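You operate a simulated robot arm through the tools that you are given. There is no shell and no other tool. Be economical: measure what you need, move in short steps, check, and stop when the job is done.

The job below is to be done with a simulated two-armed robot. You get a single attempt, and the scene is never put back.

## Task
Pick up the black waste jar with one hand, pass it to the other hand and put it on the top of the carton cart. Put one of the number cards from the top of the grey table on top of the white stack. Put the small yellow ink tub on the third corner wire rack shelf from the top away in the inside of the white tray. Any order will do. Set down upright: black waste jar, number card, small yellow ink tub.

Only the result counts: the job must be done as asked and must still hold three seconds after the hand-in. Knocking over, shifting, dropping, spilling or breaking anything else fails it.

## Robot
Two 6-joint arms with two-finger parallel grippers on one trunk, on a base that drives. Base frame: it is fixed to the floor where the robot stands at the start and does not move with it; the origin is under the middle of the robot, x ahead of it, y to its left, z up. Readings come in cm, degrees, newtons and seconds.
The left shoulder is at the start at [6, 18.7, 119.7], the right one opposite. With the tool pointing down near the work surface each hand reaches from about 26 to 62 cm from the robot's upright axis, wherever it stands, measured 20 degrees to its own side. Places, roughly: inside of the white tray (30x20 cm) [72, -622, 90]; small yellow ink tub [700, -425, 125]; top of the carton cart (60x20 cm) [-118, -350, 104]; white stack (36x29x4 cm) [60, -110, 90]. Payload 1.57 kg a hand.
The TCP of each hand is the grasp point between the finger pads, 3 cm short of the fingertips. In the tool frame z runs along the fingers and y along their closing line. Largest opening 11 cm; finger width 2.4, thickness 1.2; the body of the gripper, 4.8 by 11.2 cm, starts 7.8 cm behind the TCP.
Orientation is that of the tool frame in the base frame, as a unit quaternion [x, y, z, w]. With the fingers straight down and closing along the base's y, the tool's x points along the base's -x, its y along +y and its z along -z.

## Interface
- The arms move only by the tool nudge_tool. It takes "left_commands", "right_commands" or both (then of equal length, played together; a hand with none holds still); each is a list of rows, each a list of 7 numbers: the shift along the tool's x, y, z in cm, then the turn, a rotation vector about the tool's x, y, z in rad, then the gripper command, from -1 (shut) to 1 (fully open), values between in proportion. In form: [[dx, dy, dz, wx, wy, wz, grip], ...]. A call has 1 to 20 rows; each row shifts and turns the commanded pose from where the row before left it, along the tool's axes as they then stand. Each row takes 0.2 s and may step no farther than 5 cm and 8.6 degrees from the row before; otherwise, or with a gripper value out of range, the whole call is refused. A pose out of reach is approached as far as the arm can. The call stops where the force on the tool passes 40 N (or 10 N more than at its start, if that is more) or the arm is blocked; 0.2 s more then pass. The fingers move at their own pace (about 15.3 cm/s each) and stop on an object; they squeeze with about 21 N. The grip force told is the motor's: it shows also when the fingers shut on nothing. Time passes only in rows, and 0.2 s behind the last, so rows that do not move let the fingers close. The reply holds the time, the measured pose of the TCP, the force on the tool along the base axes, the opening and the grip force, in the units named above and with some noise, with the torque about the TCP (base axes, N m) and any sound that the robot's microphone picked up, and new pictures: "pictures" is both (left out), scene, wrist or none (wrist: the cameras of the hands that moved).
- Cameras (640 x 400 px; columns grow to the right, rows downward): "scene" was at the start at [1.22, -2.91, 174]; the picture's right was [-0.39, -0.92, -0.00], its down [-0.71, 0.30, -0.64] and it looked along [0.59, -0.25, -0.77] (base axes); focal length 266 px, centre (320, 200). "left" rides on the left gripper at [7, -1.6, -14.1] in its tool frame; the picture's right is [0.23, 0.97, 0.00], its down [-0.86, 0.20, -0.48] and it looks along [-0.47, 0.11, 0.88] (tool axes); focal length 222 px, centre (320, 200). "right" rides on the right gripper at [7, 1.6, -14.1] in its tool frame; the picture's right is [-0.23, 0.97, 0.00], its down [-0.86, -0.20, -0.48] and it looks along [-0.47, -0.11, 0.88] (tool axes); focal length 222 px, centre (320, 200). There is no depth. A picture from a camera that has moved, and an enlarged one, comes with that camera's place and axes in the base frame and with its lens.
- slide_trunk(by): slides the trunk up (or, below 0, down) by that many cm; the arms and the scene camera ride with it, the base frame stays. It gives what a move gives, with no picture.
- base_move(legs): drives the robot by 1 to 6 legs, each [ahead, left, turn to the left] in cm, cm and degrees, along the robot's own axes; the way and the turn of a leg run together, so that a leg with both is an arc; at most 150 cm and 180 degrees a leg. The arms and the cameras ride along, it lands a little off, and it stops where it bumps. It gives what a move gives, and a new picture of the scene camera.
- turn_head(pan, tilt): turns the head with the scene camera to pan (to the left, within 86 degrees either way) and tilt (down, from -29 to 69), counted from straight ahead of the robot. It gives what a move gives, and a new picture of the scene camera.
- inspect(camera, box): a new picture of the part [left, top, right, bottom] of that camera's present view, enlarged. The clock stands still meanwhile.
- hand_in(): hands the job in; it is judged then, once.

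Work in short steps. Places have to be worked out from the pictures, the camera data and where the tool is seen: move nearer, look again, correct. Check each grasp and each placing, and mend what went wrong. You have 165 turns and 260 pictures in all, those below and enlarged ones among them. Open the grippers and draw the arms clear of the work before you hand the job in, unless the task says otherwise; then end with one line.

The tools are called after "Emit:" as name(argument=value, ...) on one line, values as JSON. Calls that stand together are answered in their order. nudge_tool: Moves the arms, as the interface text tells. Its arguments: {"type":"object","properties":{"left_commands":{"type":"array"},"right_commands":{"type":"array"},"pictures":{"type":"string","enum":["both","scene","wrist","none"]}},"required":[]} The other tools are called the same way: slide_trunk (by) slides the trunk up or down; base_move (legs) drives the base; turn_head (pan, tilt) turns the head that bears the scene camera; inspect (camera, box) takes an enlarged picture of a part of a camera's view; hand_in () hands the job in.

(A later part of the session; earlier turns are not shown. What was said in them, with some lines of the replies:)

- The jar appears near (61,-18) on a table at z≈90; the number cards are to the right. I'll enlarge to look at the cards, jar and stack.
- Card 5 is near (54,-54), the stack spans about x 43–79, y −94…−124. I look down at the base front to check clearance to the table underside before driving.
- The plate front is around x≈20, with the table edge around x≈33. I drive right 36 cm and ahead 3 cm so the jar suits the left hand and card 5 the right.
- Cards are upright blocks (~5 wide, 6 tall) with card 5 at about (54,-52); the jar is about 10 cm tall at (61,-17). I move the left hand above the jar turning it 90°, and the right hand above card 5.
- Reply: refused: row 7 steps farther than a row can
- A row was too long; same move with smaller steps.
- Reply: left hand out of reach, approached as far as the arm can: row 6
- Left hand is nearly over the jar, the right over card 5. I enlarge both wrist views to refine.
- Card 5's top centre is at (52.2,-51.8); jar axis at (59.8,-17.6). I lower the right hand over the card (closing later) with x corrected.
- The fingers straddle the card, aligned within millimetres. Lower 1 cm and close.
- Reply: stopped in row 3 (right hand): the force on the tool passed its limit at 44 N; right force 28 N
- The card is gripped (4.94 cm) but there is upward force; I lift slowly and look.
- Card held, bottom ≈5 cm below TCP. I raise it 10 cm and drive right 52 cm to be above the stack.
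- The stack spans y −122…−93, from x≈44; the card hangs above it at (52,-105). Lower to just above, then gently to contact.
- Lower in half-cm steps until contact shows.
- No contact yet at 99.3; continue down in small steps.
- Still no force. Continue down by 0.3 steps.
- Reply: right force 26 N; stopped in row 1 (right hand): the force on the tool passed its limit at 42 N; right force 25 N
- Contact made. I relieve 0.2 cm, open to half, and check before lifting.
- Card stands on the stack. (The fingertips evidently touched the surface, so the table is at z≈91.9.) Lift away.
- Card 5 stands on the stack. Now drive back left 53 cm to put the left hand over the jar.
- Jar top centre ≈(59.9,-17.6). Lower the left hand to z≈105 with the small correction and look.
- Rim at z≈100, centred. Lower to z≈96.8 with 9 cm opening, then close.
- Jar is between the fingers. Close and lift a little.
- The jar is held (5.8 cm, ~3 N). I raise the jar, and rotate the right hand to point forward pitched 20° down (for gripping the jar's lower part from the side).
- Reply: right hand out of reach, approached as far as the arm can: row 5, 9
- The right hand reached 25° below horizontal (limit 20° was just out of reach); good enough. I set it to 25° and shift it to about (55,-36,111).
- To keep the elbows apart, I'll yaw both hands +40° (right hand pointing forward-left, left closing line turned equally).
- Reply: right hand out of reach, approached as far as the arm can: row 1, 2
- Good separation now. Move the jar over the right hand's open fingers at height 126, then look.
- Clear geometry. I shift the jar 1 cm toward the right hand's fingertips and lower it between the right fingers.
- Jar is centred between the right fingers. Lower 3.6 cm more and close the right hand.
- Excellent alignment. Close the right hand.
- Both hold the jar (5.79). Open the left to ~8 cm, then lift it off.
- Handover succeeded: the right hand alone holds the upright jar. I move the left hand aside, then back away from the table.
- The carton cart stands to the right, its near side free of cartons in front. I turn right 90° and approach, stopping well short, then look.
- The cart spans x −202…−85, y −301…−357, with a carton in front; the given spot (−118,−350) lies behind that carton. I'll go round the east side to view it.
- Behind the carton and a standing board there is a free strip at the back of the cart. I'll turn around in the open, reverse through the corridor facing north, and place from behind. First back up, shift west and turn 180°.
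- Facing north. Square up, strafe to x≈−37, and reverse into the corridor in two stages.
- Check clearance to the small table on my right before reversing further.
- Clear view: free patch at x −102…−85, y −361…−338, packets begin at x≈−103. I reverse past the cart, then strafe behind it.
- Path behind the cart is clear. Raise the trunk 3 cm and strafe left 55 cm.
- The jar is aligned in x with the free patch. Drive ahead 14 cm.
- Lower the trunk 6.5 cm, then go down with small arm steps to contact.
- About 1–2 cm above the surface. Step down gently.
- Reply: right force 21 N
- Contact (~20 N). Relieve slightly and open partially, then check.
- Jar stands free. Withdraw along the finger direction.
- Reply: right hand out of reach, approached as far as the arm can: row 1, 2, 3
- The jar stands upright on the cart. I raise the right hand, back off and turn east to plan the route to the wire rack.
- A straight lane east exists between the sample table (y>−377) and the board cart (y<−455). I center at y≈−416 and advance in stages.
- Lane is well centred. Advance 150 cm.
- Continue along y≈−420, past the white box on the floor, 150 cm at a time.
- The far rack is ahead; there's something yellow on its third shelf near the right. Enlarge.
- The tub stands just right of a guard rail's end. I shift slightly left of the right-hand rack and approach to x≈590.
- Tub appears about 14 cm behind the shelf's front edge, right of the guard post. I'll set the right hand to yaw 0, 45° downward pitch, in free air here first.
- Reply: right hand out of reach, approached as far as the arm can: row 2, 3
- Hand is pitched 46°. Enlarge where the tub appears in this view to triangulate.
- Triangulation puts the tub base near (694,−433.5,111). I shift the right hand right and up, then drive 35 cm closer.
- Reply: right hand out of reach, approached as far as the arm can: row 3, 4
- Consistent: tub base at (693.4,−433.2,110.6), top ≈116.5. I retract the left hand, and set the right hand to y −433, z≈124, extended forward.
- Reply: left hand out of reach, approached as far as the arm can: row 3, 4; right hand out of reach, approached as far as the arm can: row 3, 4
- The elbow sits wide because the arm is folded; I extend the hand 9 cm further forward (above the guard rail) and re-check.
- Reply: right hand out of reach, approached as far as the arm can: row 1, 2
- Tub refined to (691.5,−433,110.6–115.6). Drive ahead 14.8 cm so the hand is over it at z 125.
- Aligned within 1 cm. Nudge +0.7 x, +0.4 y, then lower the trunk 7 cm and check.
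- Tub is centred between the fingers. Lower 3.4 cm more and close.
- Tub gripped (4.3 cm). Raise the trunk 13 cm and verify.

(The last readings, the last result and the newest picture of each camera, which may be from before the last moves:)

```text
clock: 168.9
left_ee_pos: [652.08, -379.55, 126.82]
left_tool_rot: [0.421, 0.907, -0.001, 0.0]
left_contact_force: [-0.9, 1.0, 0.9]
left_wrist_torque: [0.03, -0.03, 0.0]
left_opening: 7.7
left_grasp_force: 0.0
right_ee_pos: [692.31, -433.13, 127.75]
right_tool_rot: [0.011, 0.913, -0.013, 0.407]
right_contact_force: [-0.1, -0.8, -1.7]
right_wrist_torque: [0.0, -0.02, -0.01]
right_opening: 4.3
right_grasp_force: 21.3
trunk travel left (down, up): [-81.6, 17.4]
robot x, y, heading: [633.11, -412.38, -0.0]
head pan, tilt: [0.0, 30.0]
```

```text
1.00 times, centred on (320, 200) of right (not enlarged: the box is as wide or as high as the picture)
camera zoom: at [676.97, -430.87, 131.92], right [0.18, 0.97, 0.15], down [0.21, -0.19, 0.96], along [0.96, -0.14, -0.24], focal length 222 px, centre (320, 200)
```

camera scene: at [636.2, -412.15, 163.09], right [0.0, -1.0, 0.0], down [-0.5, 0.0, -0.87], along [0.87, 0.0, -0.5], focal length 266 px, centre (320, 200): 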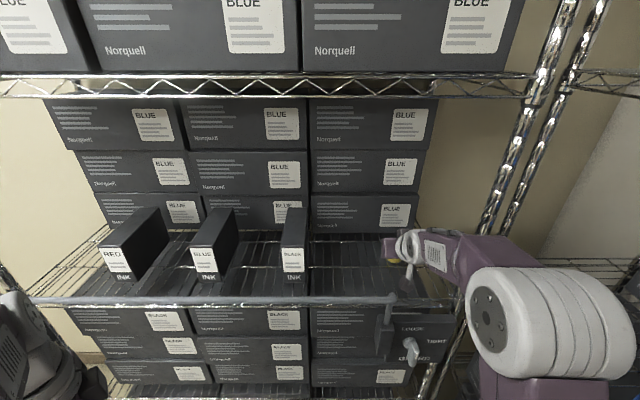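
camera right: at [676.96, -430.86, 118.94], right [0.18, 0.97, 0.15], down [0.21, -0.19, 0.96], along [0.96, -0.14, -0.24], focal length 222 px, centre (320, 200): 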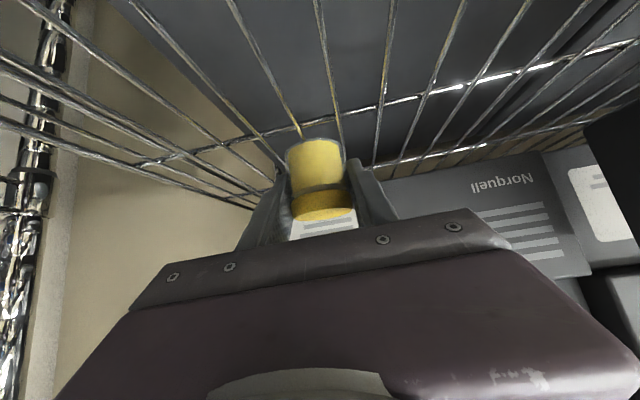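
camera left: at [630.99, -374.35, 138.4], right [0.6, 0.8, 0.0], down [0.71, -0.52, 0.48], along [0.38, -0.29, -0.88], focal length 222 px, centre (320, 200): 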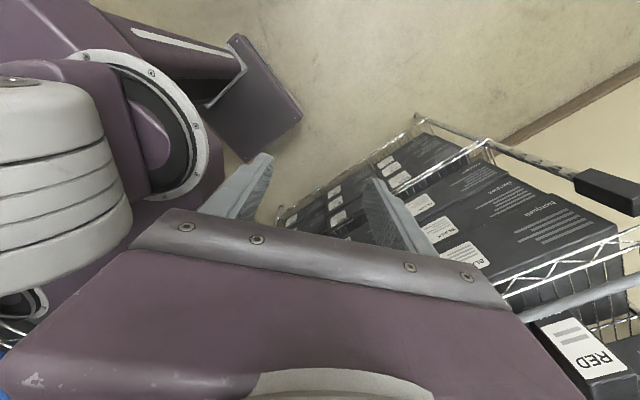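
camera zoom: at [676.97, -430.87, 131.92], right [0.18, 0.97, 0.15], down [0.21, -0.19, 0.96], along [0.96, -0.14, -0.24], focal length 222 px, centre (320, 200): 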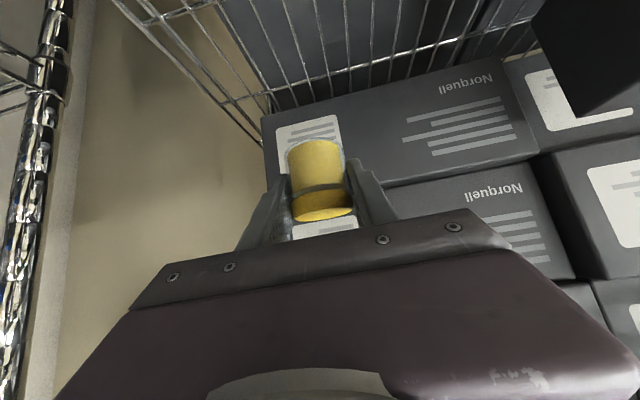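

Tub held upright. Reverse out and back along the lane.

Emit:
base_move(legs=[[-50, 0, 0], [-130, -6, 0]])

```text
clock: 177.8
left_ee_pos: [473.99, -387.53, 126.73]
left_tool_rot: [0.403, 0.915, -0.001, 0.0]
left_contact_force: [0.4, -0.2, 0.4]
left_wrist_torque: [0.02, 0.07, -0.04]
left_opening: 7.67
left_grasp_force: 0.1
right_ee_pos: [516.27, -439.25, 127.68]
right_tool_rot: [-0.008, 0.913, -0.004, 0.407]
right_contact_force: [0.3, -0.4, -0.2]
right_wrist_torque: [-0.01, -0.01, -0.01]
right_opening: 4.26
right_grasp_force: 21.1
trunk travel left (down, up): [-81.6, 17.4]
robot x, y, heading: [456.06, -420.96, 2.2]
head pan, tilt: [0.0, 30.0]
camera scene: at [459.46, -420.71, 176.09], right [0.04, -1.0, 0.0], down [-0.5, -0.02, -0.87], along [0.87, 0.03, -0.5], focal length 266 px, centre (320, 200)
```

scene: 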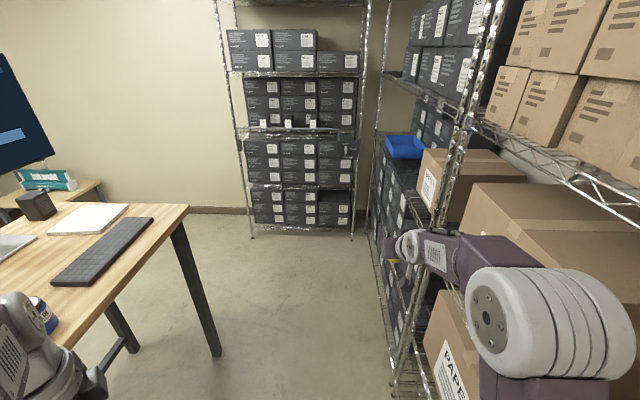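

Correct heading and continue reversing.

Emit:
base_move(legs=[[0, 3, -2.2], [-120, 0, 0]])

Emit:
base_move(legs=[[-120, 0, 0]])

```text
clock: 184.4
left_ee_pos: [353.88, -385.35, 126.69]
left_tool_rot: [0.422, 0.906, -0.002, -0.001]
left_contact_force: [-0.4, -0.7, 0.1]
left_wrist_torque: [0.02, -0.01, -0.03]
left_opening: 7.75
left_grasp_force: 0.1
right_ee_pos: [393.93, -438.69, 127.79]
right_tool_rot: [0.012, 0.913, -0.013, 0.408]
right_contact_force: [0.1, -0.1, -0.7]
right_wrist_torque: [-0.04, -0.01, 0.0]
right_opening: 4.29
right_grasp_force: 20.5
trunk travel left (down, up): [-81.6, 17.4]
robot x, y, heading: [334.76, -417.66, -0.2]
head pan, tilt: [0.0, 30.0]
camera scene: at [338.02, -417.88, 176.09], right [0.0, -1.0, 0.0], down [-0.5, 0.0, -0.87], along [0.87, 0.0, -0.5], focal length 266 px, centre (320, 200)
```

scene: 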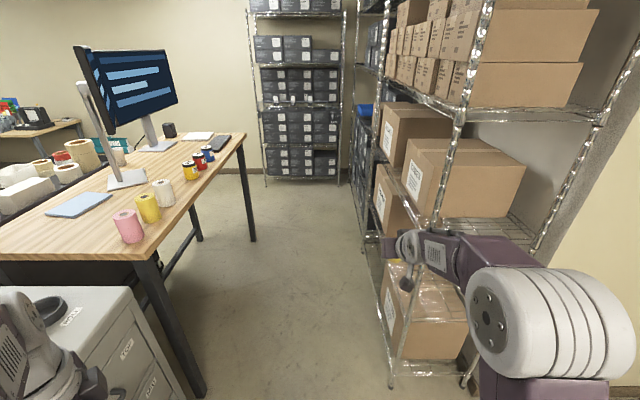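

```text
clock: 190.5
left_ee_pos: [233.83, -385.38, 126.78]
left_tool_rot: [0.42, 0.908, -0.002, 0.0]
left_contact_force: [0.0, -0.9, 0.1]
left_wrist_torque: [0.02, -0.02, -0.03]
left_opening: 7.69
left_grasp_force: 0.1
right_ee_pos: [274.15, -438.55, 127.82]
right_tool_rot: [0.01, 0.913, -0.014, 0.407]
right_contact_force: [-0.3, 0.0, -1.5]
right_wrist_torque: [-0.01, 0.0, 0.01]
right_opening: 4.28
right_grasp_force: 20.5
trunk travel left (down, up): [-81.6, 17.4]
robot x, y, heading: [214.66, -417.96, 0.0]
head pan, tilt: [0.0, 30.0]
camera scene: at [218.12, -417.9, 176.09], right [0.0, -1.0, 0.0], down [-0.5, 0.0, -0.87], along [0.87, 0.0, -0.5], focal length 266 px, centre (320, 200)
```

scene: 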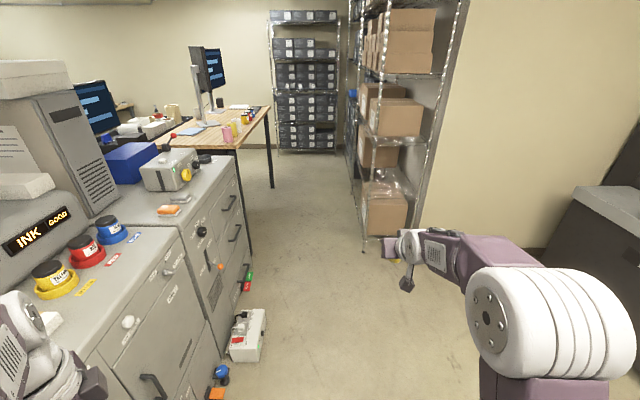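

Shift south 35 cm and turn to face south.

Emit:
base_move(legs=[[0, -35, 0], [0, 0, -90]])

Emit:
turn_head(pan=-40, tilt=35)

```text
clock: 196.6
left_ee_pos: [247.63, -472.61, 126.85]
left_tool_rot: [0.939, 0.343, 0.0, -0.001]
left_contact_force: [0.1, -0.3, 0.0]
left_wrist_torque: [-0.01, -0.01, 0.01]
left_opening: 7.71
left_grasp_force: 0.1
right_ee_pos: [194.24, -512.76, 127.81]
right_tool_rot: [0.653, 0.638, -0.297, 0.279]
right_contact_force: [-0.6, 0.3, -1.5]
right_wrist_torque: [-0.01, 0.02, 0.0]
right_opening: 4.28
right_grasp_force: 20.9
trunk travel left (down, up): [-81.6, 17.4]
robot x, y, heading: [214.76, -453.28, -90.2]
head pan, tilt: [0.0, 30.0]
camera scene: at [215.07, -456.47, 176.09], right [-1.0, 0.0, 0.0], down [0.0, 0.5, -0.87], along [0.0, -0.87, -0.5], focal length 266 px, centre (320, 200)
```

scene: 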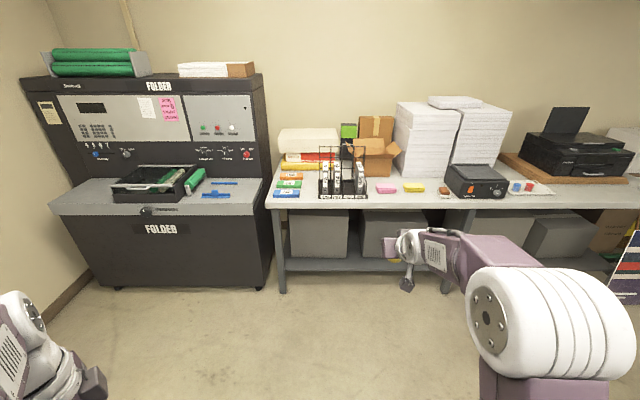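

```text
clock: 197.7
left_ee_pos: [247.6, -472.64, 126.82]
left_tool_rot: [0.939, 0.343, -0.001, -0.002]
left_contact_force: [-0.5, 0.4, -0.6]
left_wrist_torque: [-0.01, 0.04, -0.02]
left_opening: 7.7
left_grasp_force: 0.0
right_ee_pos: [194.11, -512.77, 127.75]
right_tool_rot: [0.653, 0.638, -0.298, 0.279]
right_contact_force: [0.9, -0.8, -0.4]
right_wrist_torque: [-0.02, 0.0, -0.03]
right_opening: 4.28
right_grasp_force: 20.7
trunk travel left (down, up): [-81.6, 17.4]
robot x, y, heading: [215.02, -453.56, -90.1]
head pan, tilt: [-40.0, 35.0]
camera scene: at [209.41, -454.17, 175.31], right [-0.77, 0.64, 0.0], down [0.37, 0.44, -0.82], along [-0.53, -0.63, -0.57], focal length 266 px, centre (320, 200)
```

scene: 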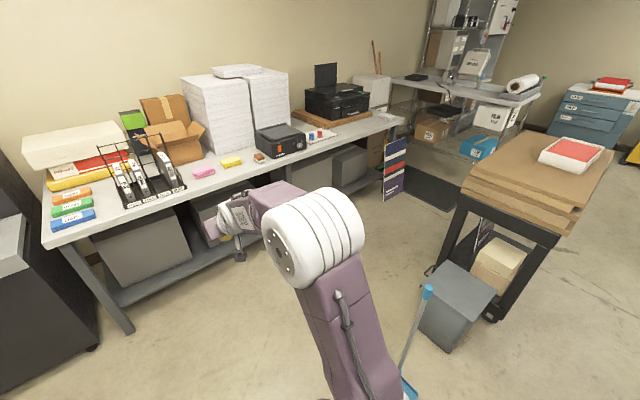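

The white tray sits beside the black box on the bench, around (67,−624). Drive ahead to y≈−535 and strafe west to x≈93.

Emit:
base_move(legs=[[80, 0, 0], [0, -122, 0]])

Emit:
turn_head(pan=-10, tilt=45)

```text
clock: 207.8
left_ee_pos: [123.17, -551.14, 126.74]
left_tool_rot: [0.945, 0.328, 0.0, -0.002]
left_contact_force: [0.7, -0.8, 0.2]
left_wrist_torque: [0.0, 0.01, 0.0]
left_opening: 7.73
left_grasp_force: 0.1
right_ee_pos: [68.58, -589.67, 127.84]
right_tool_rot: [0.663, 0.628, -0.302, 0.274]
right_contact_force: [-0.7, -0.1, -0.2]
right_wrist_torque: [0.02, -0.04, -0.03]
right_opening: 4.25
right_grasp_force: 20.7
trunk travel left (down, up): [-81.6, 17.4]
robot x, y, heading: [91.21, -531.13, -91.7]
head pan, tilt: [-40.0, 35.0]
camera scene: at [85.6, -531.68, 175.31], right [-0.75, 0.67, 0.0], down [0.38, 0.43, -0.82], along [-0.55, -0.61, -0.57], focal length 266 px, centre (320, 200)
```

scene: 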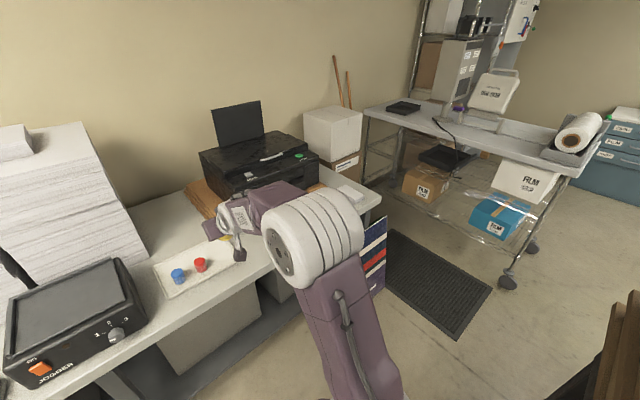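

```text
clock: 208.8
left_ee_pos: [123.07, -551.32, 126.84]
left_tool_rot: [0.945, 0.327, 0.0, -0.002]
left_contact_force: [-0.4, 0.4, -0.4]
left_wrist_torque: [-0.02, -0.02, 0.01]
left_opening: 7.68
left_grasp_force: 0.0
right_ee_pos: [68.48, -589.72, 127.67]
right_tool_rot: [0.663, 0.627, -0.302, 0.274]
right_contact_force: [-0.1, -0.1, -1.1]
right_wrist_torque: [0.02, 0.0, 0.0]
right_opening: 4.28
right_grasp_force: 20.8
trunk travel left (down, up): [-81.6, 17.4]
robot x, y, heading: [90.95, -531.03, -91.9]
head pan, tilt: [-10.0, 45.0]
camera scene: at [89.7, -533.06, 173.83], right [-0.98, 0.21, 0.0], down [0.15, 0.69, -0.71], along [-0.14, -0.69, -0.71], focal length 266 px, centre (320, 200)
```

scene: 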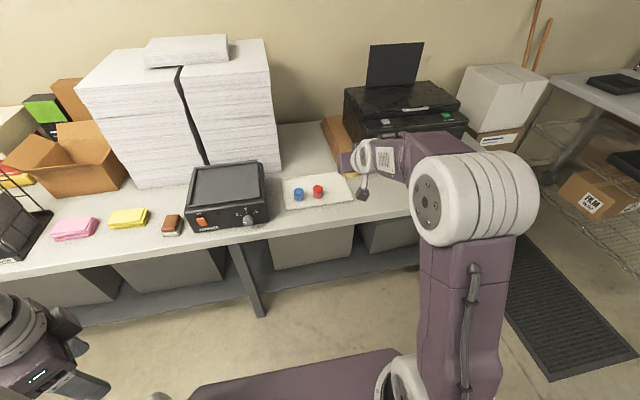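

Emit:
inspect(camera="scene", box=[240, 130, 400, 230])

Emit:
inspect(camera="right", box=[0, 0, 640, 400])

```text
4.00 times, centred on (320, 180) of scene
camera zoom: at [89.7, -533.06, 173.83], right [-0.98, 0.21, 0.0], down [0.15, 0.69, -0.71], along [-0.14, -0.69, -0.71], focal length 1064 px, centre (320, 280)
```

zoom: 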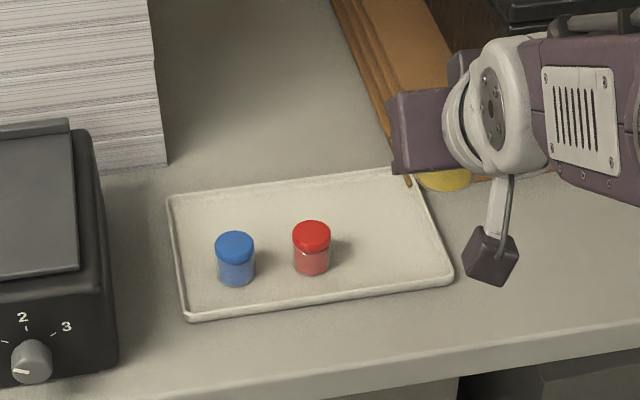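

```text
1.00 times, centred on (320, 200) of right (not enlarged: the box is as wide or as high as the picture)
camera zoom: at [71.04, -574.75, 131.92], right [0.97, -0.21, 0.15], down [-0.2, -0.2, 0.96], along [-0.17, -0.96, -0.24], focal length 222 px, centre (320, 200)
```

zoom: 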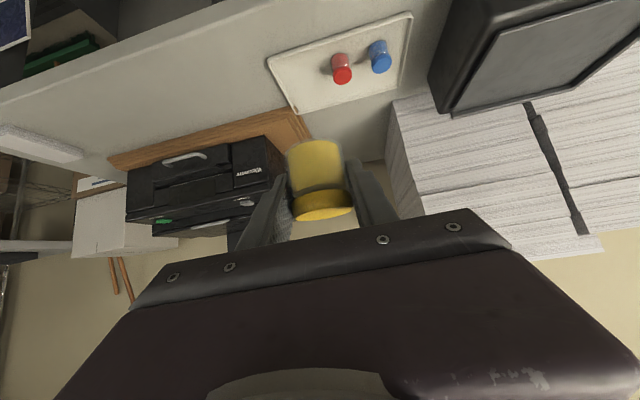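

Tray interior spans x 58–88, y −612…−632, with red tub at x≈74 and blue at x≈82; I'll set the yellow at (65.7,−621). Correct heading and drive in.

Emit:
base_move(legs=[[0, -4.6, 1.8], [30, 0, 0]])

Emit:
inspect(camera="right", box=[0, 0, 640, 400])

```text
clock: 211.3
left_ee_pos: [119.17, -579.49, 126.95]
left_tool_rot: [0.939, 0.345, 0.0, 0.0]
left_contact_force: [-0.3, 0.0, -0.5]
left_wrist_torque: [-0.01, 0.0, -0.01]
left_opening: 7.71
left_grasp_force: 0.1
right_ee_pos: [66.12, -619.85, 127.87]
right_tool_rot: [0.653, 0.638, -0.298, 0.279]
right_contact_force: [-0.5, 0.3, 0.2]
right_wrist_torque: [-0.05, -0.01, -0.01]
right_opening: 4.29
right_grasp_force: 20.4
trunk travel left (down, up): [-81.6, 17.4]
robot x, y, heading: [86.57, -560.64, -89.8]
head pan, tilt: [-10.0, 45.0]
camera scene: at [85.26, -562.39, 173.83], right [-0.99, 0.17, 0.0], down [0.12, 0.7, -0.71], along [-0.12, -0.7, -0.71], focal length 266 px, centre (320, 200)
```

scene: 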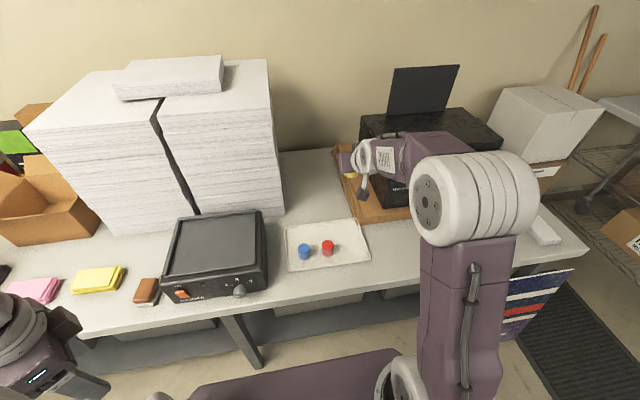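

```text
1.00 times, centred on (320, 200) of right (not enlarged: the box is as wide or as high as the picture)
camera zoom: at [68.02, -604.74, 132.0], right [0.97, -0.18, 0.15], down [-0.19, -0.21, 0.96], along [-0.14, -0.96, -0.24], focal length 222 px, centre (320, 200)
```

zoom: 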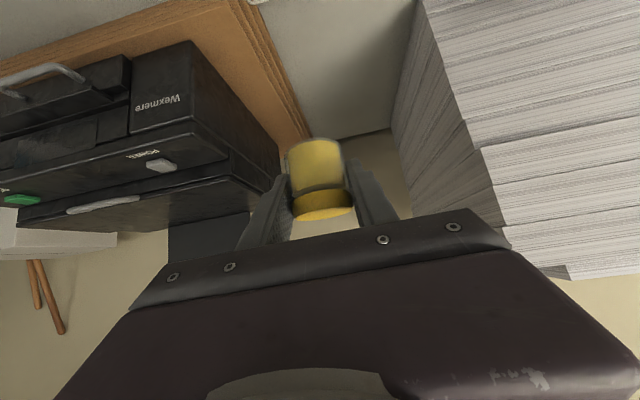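

All clear. Lower the trunk 22 cm and look.

Emit:
slide_trunk(by=-22)

Emit:
inspect(camera="right", box=[0, 0, 640, 400])

Emit:
turn_head(pan=-12, tilt=45)

```text
clock: 213.6
left_ee_pos: [119.18, -579.65, 104.75]
left_tool_rot: [0.939, 0.344, -0.001, -0.002]
left_contact_force: [-1.0, -0.8, -0.2]
left_wrist_torque: [-0.02, 0.0, 0.0]
left_opening: 7.73
left_grasp_force: 0.1
right_ee_pos: [65.99, -620.08, 105.87]
right_tool_rot: [0.652, 0.639, -0.297, 0.279]
right_contact_force: [-0.5, 0.2, -0.7]
right_wrist_torque: [0.03, 0.01, -0.04]
right_opening: 4.26
right_grasp_force: 21.0
trunk travel left (down, up): [-59.6, 39.4]
robot x, y, heading: [86.32, -560.5, -89.9]
head pan, tilt: [-10.0, 45.0]
```

```text
1.00 times, centred on (320, 200) of right (not enlarged: the box is as wide or as high as the picture)
camera zoom: at [68.07, -604.95, 109.93], right [0.97, -0.18, 0.15], down [-0.19, -0.21, 0.96], along [-0.14, -0.96, -0.24], focal length 222 px, centre (320, 200)
```

zoom: 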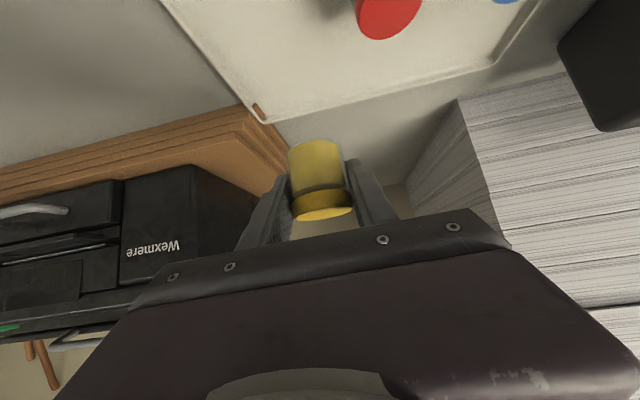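

```text
clock: 214.2
left_ee_pos: [119.42, -579.62, 104.77]
left_tool_rot: [0.939, 0.345, -0.001, -0.002]
left_contact_force: [0.1, -0.2, 0.9]
left_wrist_torque: [-0.02, 0.01, -0.02]
left_opening: 7.68
left_grasp_force: 0.0
right_ee_pos: [66.0, -620.08, 105.8]
right_tool_rot: [0.652, 0.639, -0.297, 0.279]
right_contact_force: [-0.3, -0.1, -0.7]
right_wrist_torque: [0.0, 0.01, 0.0]
right_opening: 4.28
right_grasp_force: 20.9
trunk travel left (down, up): [-59.6, 39.4]
robot x, y, heading: [86.58, -561.0, -89.8]
head pan, tilt: [-12.0, 45.0]
camera scene: at [85.04, -562.62, 151.83], right [-0.98, 0.21, 0.0], down [0.14, 0.69, -0.71], along [-0.14, -0.69, -0.71], focal length 266 px, centre (320, 200)
```

scene: 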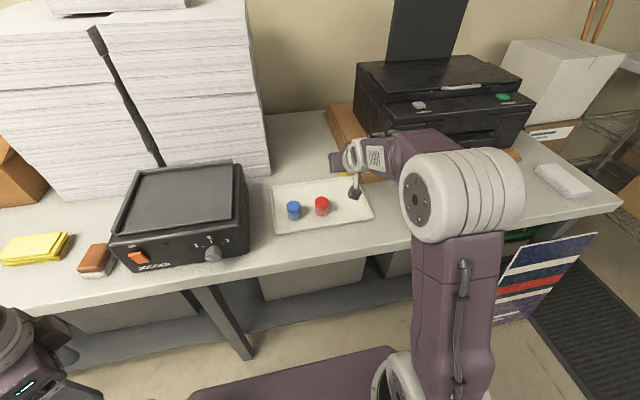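

Shift 1 cm west away from the red tub, then lower 10 cm.

Emit:
nudge_tool(right_commands=[[0, -0.9, 0.0, 0, 0, 0, -1]], pictures="none")

Emit:
slide_trunk(by=-10)

Emit:
inspect(camera="right", box=[0, 0, 640, 400])

Emit:
inspect(camera="scene", box=[260, 110, 420, 210])

```text
clock: 214.6
left_ee_pos: [119.2, -579.72, 104.87]
left_tool_rot: [0.939, 0.344, 0.0, -0.001]
left_contact_force: [-0.3, 0.7, -0.6]
left_wrist_torque: [0.04, 0.06, 0.01]
left_opening: 7.69
left_grasp_force: 0.0
right_ee_pos: [65.17, -619.97, 105.79]
right_tool_rot: [0.653, 0.638, -0.298, 0.279]
right_contact_force: [0.3, 0.0, -0.7]
right_wrist_torque: [-0.03, 0.0, 0.03]
right_opening: 4.26
right_grasp_force: 20.5
trunk travel left (down, up): [-59.6, 39.4]
robot x, y, heading: [86.64, -560.89, -90.0]
head pan, tilt: [-12.0, 45.0]
```

```text
clock: 216.0
left_ee_pos: [119.29, -579.69, 94.76]
left_tool_rot: [0.939, 0.345, -0.001, -0.002]
left_contact_force: [0.2, 0.0, 0.4]
left_wrist_torque: [-0.01, 0.0, 0.01]
left_opening: 7.7
left_grasp_force: 0.0
right_ee_pos: [65.2, -619.93, 95.84]
right_tool_rot: [0.652, 0.639, -0.297, 0.28]
right_contact_force: [-0.5, 0.3, -0.1]
right_wrist_torque: [-0.03, 0.0, -0.03]
right_opening: 4.28
right_grasp_force: 21.7
trunk travel left (down, up): [-49.6, 49.4]
robot x, y, heading: [86.53, -560.66, -89.5]
head pan, tilt: [-12.0, 45.0]
```

```text
1.00 times, centred on (320, 200) of right (not enlarged: the box is as wide or as high as the picture)
camera zoom: at [67.18, -604.84, 99.99], right [0.97, -0.18, 0.15], down [-0.19, -0.21, 0.96], along [-0.14, -0.96, -0.24], focal length 222 px, centre (320, 200)
```

zoom: 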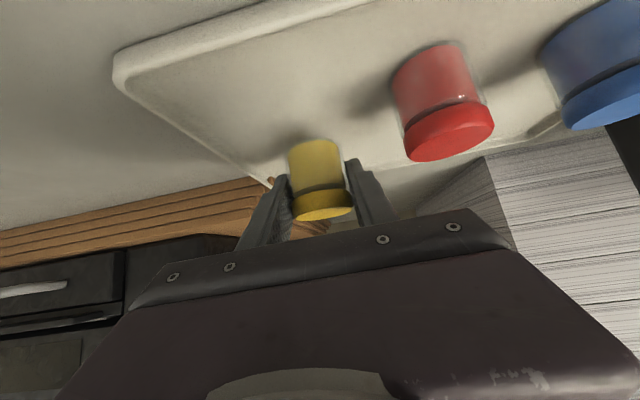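

```text
4.00 times, centred on (340, 160) of scene
camera zoom: at [85.04, -562.6, 141.83], right [-0.98, 0.21, 0.0], down [0.15, 0.69, -0.71], along [-0.15, -0.69, -0.71], focal length 1064 px, centre (240, 360)
```

zoom: 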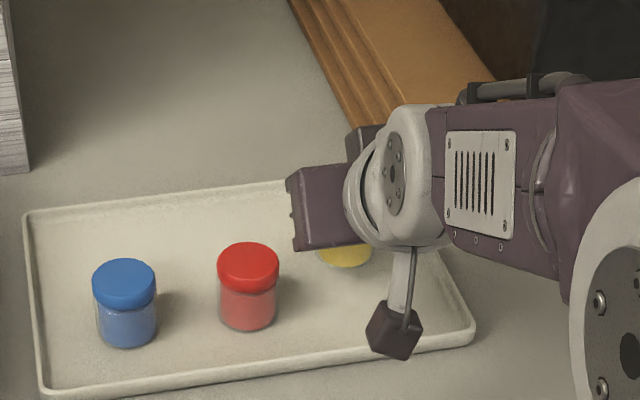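

About 1.5 cm above the tray floor. Step down gently.

Emit:
nudge_tool(right_commands=[[0.37, 0, 0.33, 0, 0, 0, -1], [0.22, 0, 0.2, 0, 0, 0, -1]], pictures="none")

Emit:
nudge_tool(right_commands=[[0.22, 0, 0.2, 0, 0, 0, -1]], pictures="none")

Emit:
nudge_tool(right_commands=[[0.22, 0, 0.2, 0, 0, 0, -1]], pictures="wrist")

```text
clock: 216.6
left_ee_pos: [119.29, -579.76, 94.71]
left_tool_rot: [0.939, 0.345, -0.001, -0.001]
left_contact_force: [-0.3, -0.7, 0.1]
left_wrist_torque: [0.0, -0.01, 0.03]
left_opening: 7.72
left_grasp_force: 0.0
right_ee_pos: [65.22, -620.0, 95.18]
right_tool_rot: [0.653, 0.639, -0.297, 0.279]
right_contact_force: [-0.1, -0.2, -0.6]
right_wrist_torque: [0.01, 0.01, 0.01]
right_opening: 4.28
right_grasp_force: 20.7
trunk travel left (down, up): [-49.6, 49.4]
robot x, y, heading: [86.86, -560.69, -89.9]
head pan, tilt: [-12.0, 45.0]
```

```text
clock: 217.0
left_ee_pos: [119.24, -579.75, 94.84]
left_tool_rot: [0.939, 0.344, -0.001, -0.001]
left_contact_force: [0.6, -0.5, 0.1]
left_wrist_torque: [-0.01, 0.03, 0.01]
left_opening: 7.68
left_grasp_force: 0.0
right_ee_pos: [65.11, -620.03, 94.76]
right_tool_rot: [0.652, 0.639, -0.297, 0.279]
right_contact_force: [0.4, 0.0, -0.2]
right_wrist_torque: [0.04, -0.03, 0.02]
right_opening: 4.25
right_grasp_force: 21.1
trunk travel left (down, up): [-49.6, 49.4]
robot x, y, heading: [86.54, -560.98, -89.7]
head pan, tilt: [-12.0, 45.0]
```

```text
clock: 217.4
left_ee_pos: [119.23, -579.8, 94.78]
left_tool_rot: [0.939, 0.344, -0.001, -0.001]
left_contact_force: [-0.8, -0.2, 0.2]
left_wrist_torque: [0.0, -0.01, -0.01]
left_opening: 7.69
left_grasp_force: 0.2
right_ee_pos: [65.16, -619.87, 94.31]
right_tool_rot: [0.652, 0.639, -0.297, 0.279]
right_contact_force: [-1.0, 0.7, -0.8]
right_wrist_torque: [-0.01, 0.0, 0.0]
right_opening: 4.28
right_grasp_force: 21.2
trunk travel left (down, up): [-49.6, 49.4]
robot x, y, heading: [86.83, -560.73, -89.7]
head pan, tilt: [-12.0, 45.0]
camera right: at [67.18, -604.88, 98.54], right [0.97, -0.18, 0.15], down [-0.19, -0.21, 0.96], along [-0.14, -0.96, -0.24], focal length 222 px, centre (320, 200)
```

right: 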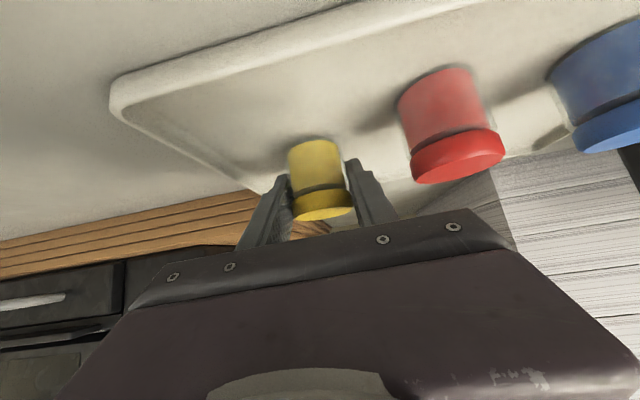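

Floor estimate is ≈90; continue by 0.25 steps.

Emit:
nudge_tool(right_commands=[[0.19, 0, 0.17, 0, 0, 0, -1]], pictures="none")

Emit:
nudge_tool(right_commands=[[0.19, 0, 0.17, 0, 0, 0, -1]], pictures="none")

Emit:
nudge_tool(right_commands=[[0.15, 0, 0.13, 0, 0, 0, -1]], pictures="none")

```text
clock: 217.8
left_ee_pos: [119.28, -579.7, 94.82]
left_tool_rot: [0.939, 0.345, 0.0, -0.002]
left_contact_force: [0.4, 0.0, 0.0]
left_wrist_torque: [0.0, 0.0, 0.02]
left_opening: 7.71
left_grasp_force: 0.1
right_ee_pos: [65.21, -619.99, 94.18]
right_tool_rot: [0.652, 0.639, -0.297, 0.28]
right_contact_force: [0.4, 0.0, -0.4]
right_wrist_torque: [0.0, -0.01, 0.01]
right_opening: 4.29
right_grasp_force: 21.2
trunk travel left (down, up): [-49.6, 49.4]
robot x, y, heading: [86.2, -560.87, -89.8]
head pan, tilt: [-12.0, 45.0]
```

```text
clock: 218.2
left_ee_pos: [119.28, -579.59, 94.7]
left_tool_rot: [0.939, 0.345, -0.001, -0.001]
left_contact_force: [0.7, 0.7, -0.4]
left_wrist_torque: [-0.02, 0.01, 0.01]
left_opening: 7.7
left_grasp_force: 0.1
right_ee_pos: [65.15, -619.99, 93.99]
right_tool_rot: [0.653, 0.638, -0.298, 0.28]
right_contact_force: [-0.9, 0.2, -0.5]
right_wrist_torque: [0.02, 0.03, 0.0]
right_opening: 4.27
right_grasp_force: 20.6
trunk travel left (down, up): [-49.6, 49.4]
robot x, y, heading: [86.56, -560.88, -89.9]
head pan, tilt: [-12.0, 45.0]
```

```text
clock: 218.6
left_ee_pos: [119.4, -579.64, 94.78]
left_tool_rot: [0.938, 0.345, 0.0, -0.001]
left_contact_force: [-0.3, 0.1, -0.5]
left_wrist_torque: [0.0, -0.04, 0.02]
left_opening: 7.7
left_grasp_force: 0.0
right_ee_pos: [65.09, -619.94, 94.0]
right_tool_rot: [0.652, 0.638, -0.299, 0.281]
right_contact_force: [0.7, -1.5, 7.6]
right_wrist_torque: [-0.03, -0.07, 0.01]
right_opening: 4.28
right_grasp_force: 20.8
trunk travel left (down, up): [-49.6, 49.4]
robot x, y, heading: [86.92, -560.87, -89.9]
head pan, tilt: [-12.0, 45.0]
```

Contact felt. Open the fingers moderately (~6.2 cm) and check.

Emit:
nudge_tool(right_commands=[[0, 0, 0, 0, 0, 0, 0.12], [0, 0, 0, 0, 0, 0, 0.12]], pictures="wrist")

```text
clock: 219.2
left_ee_pos: [119.25, -579.69, 94.71]
left_tool_rot: [0.939, 0.345, 0.0, -0.002]
left_contact_force: [-0.3, 0.4, -0.2]
left_wrist_torque: [0.0, 0.01, 0.01]
left_opening: 7.69
left_grasp_force: 0.1
right_ee_pos: [65.09, -619.88, 93.73]
right_tool_rot: [0.652, 0.639, -0.297, 0.279]
right_contact_force: [0.4, 0.3, 0.4]
right_wrist_torque: [-0.01, 0.03, 0.02]
right_opening: 6.14
right_grasp_force: 0.0
trunk travel left (down, up): [-49.6, 49.4]
robot x, y, heading: [86.46, -560.37, -89.5]
head pan, tilt: [-12.0, 45.0]
camera right: at [67.13, -604.84, 97.85], right [0.97, -0.18, 0.15], down [-0.19, -0.21, 0.96], along [-0.14, -0.96, -0.24], focal length 222 px, centre (320, 200)
```

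right: 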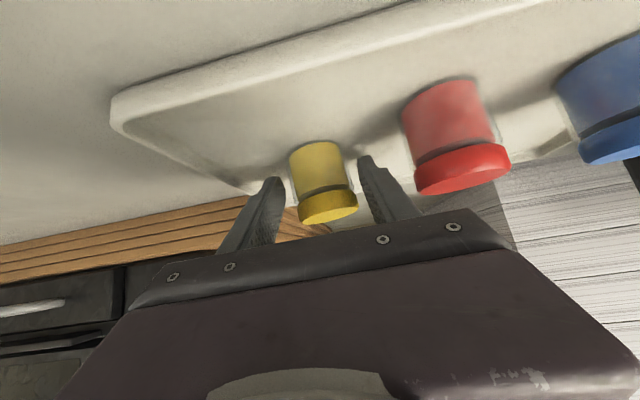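

Tub stands released. Raise straight up with the trunk and verify.

Emit:
slide_trunk(by=14)

Emit:
base_move(legs=[[-30, 0, 0]])

Emit:
inspect(camera="scene", box=[240, 80, 400, 180])

```text
clock: 220.8
left_ee_pos: [119.34, -579.74, 108.75]
left_tool_rot: [0.939, 0.345, -0.002, -0.001]
left_contact_force: [0.1, 0.4, -0.7]
left_wrist_torque: [0.01, 0.01, -0.02]
left_opening: 7.69
left_grasp_force: 0.1
right_ee_pos: [65.05, -619.91, 107.74]
right_tool_rot: [0.652, 0.639, -0.297, 0.279]
right_contact_force: [0.2, -0.7, 0.1]
right_wrist_torque: [0.03, 0.0, 0.0]
right_opening: 6.15
right_grasp_force: 0.0
trunk travel left (down, up): [-63.6, 35.4]
robot x, y, heading: [86.63, -560.99, -89.5]
head pan, tilt: [-12.0, 45.0]
```

```text
clock: 222.9
left_ee_pos: [119.23, -549.97, 108.84]
left_tool_rot: [0.939, 0.343, 0.0, -0.001]
left_contact_force: [0.3, 0.5, -0.2]
left_wrist_torque: [-0.01, -0.01, -0.03]
left_opening: 7.72
left_grasp_force: 0.1
right_ee_pos: [64.92, -590.01, 107.72]
right_tool_rot: [0.654, 0.638, -0.297, 0.278]
right_contact_force: [0.1, 0.8, -0.4]
right_wrist_torque: [-0.02, -0.01, 0.01]
right_opening: 6.15
right_grasp_force: 0.1
trunk travel left (down, up): [-63.6, 35.4]
robot x, y, heading: [86.73, -530.65, -89.9]
head pan, tilt: [-12.0, 45.0]
camera scene: at [85.0, -532.74, 155.83], right [-0.98, 0.21, 0.0], down [0.15, 0.69, -0.71], along [-0.15, -0.69, -0.71], focal length 266 px, centre (320, 200)
```

scene: 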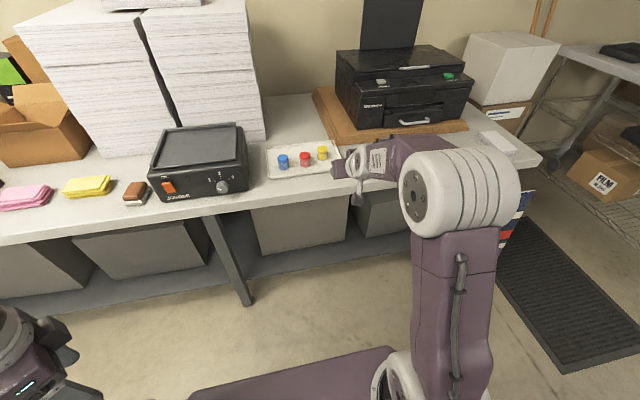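

```text
4.00 times, centred on (320, 130) of scene
camera zoom: at [85.0, -532.74, 155.83], right [-0.98, 0.21, 0.0], down [0.15, 0.69, -0.71], along [-0.15, -0.69, -0.71], focal length 1064 px, centre (320, 480)
```

zoom: 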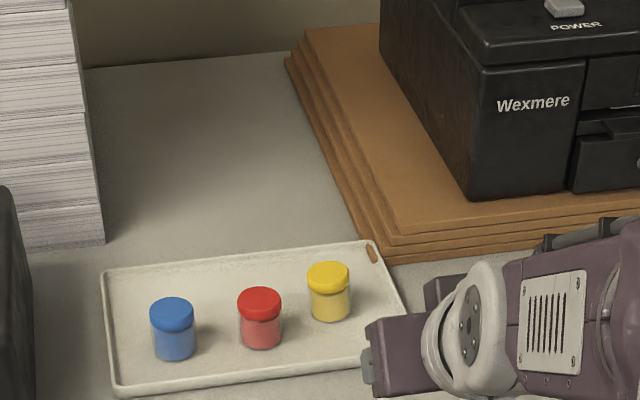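

The yellow tub stands upright in the tray. Open both grippers fully, then hand in.

Emit:
nudge_tool(left_commands=[[0, 0, 0, 0, 0, 0, 1], [0, 0, 0, 0, 0, 0, 1]], right_commands=[[0, 0, 0, 0, 0, 0, 1], [0, 0, 0, 0, 0, 0, 1]], pictures="none")

Emit:
hand_in()

```text
clock: 223.5
left_ee_pos: [119.22, -549.83, 108.81]
left_tool_rot: [0.939, 0.343, -0.001, -0.001]
left_contact_force: [0.1, 0.2, 0.1]
left_wrist_torque: [0.0, -0.02, 0.0]
left_opening: 11.02
left_grasp_force: 0.1
right_ee_pos: [65.03, -589.85, 107.81]
right_tool_rot: [0.653, 0.638, -0.298, 0.28]
right_contact_force: [0.3, -0.2, -0.4]
right_wrist_torque: [-0.02, -0.01, 0.03]
right_opening: 11.0
right_grasp_force: 0.0
trunk travel left (down, up): [-63.6, 35.4]
robot x, y, heading: [86.56, -531.01, -89.9]
head pan, tilt: [-12.0, 45.0]
```

```text
The job is handed in.
```

I handed the job in: card 5 is on the white stack, the black waste jar went from the left hand to the right and is on the carton cart, and the yellow ink tub is in the white tray. All three were standing upright when I last saw them.
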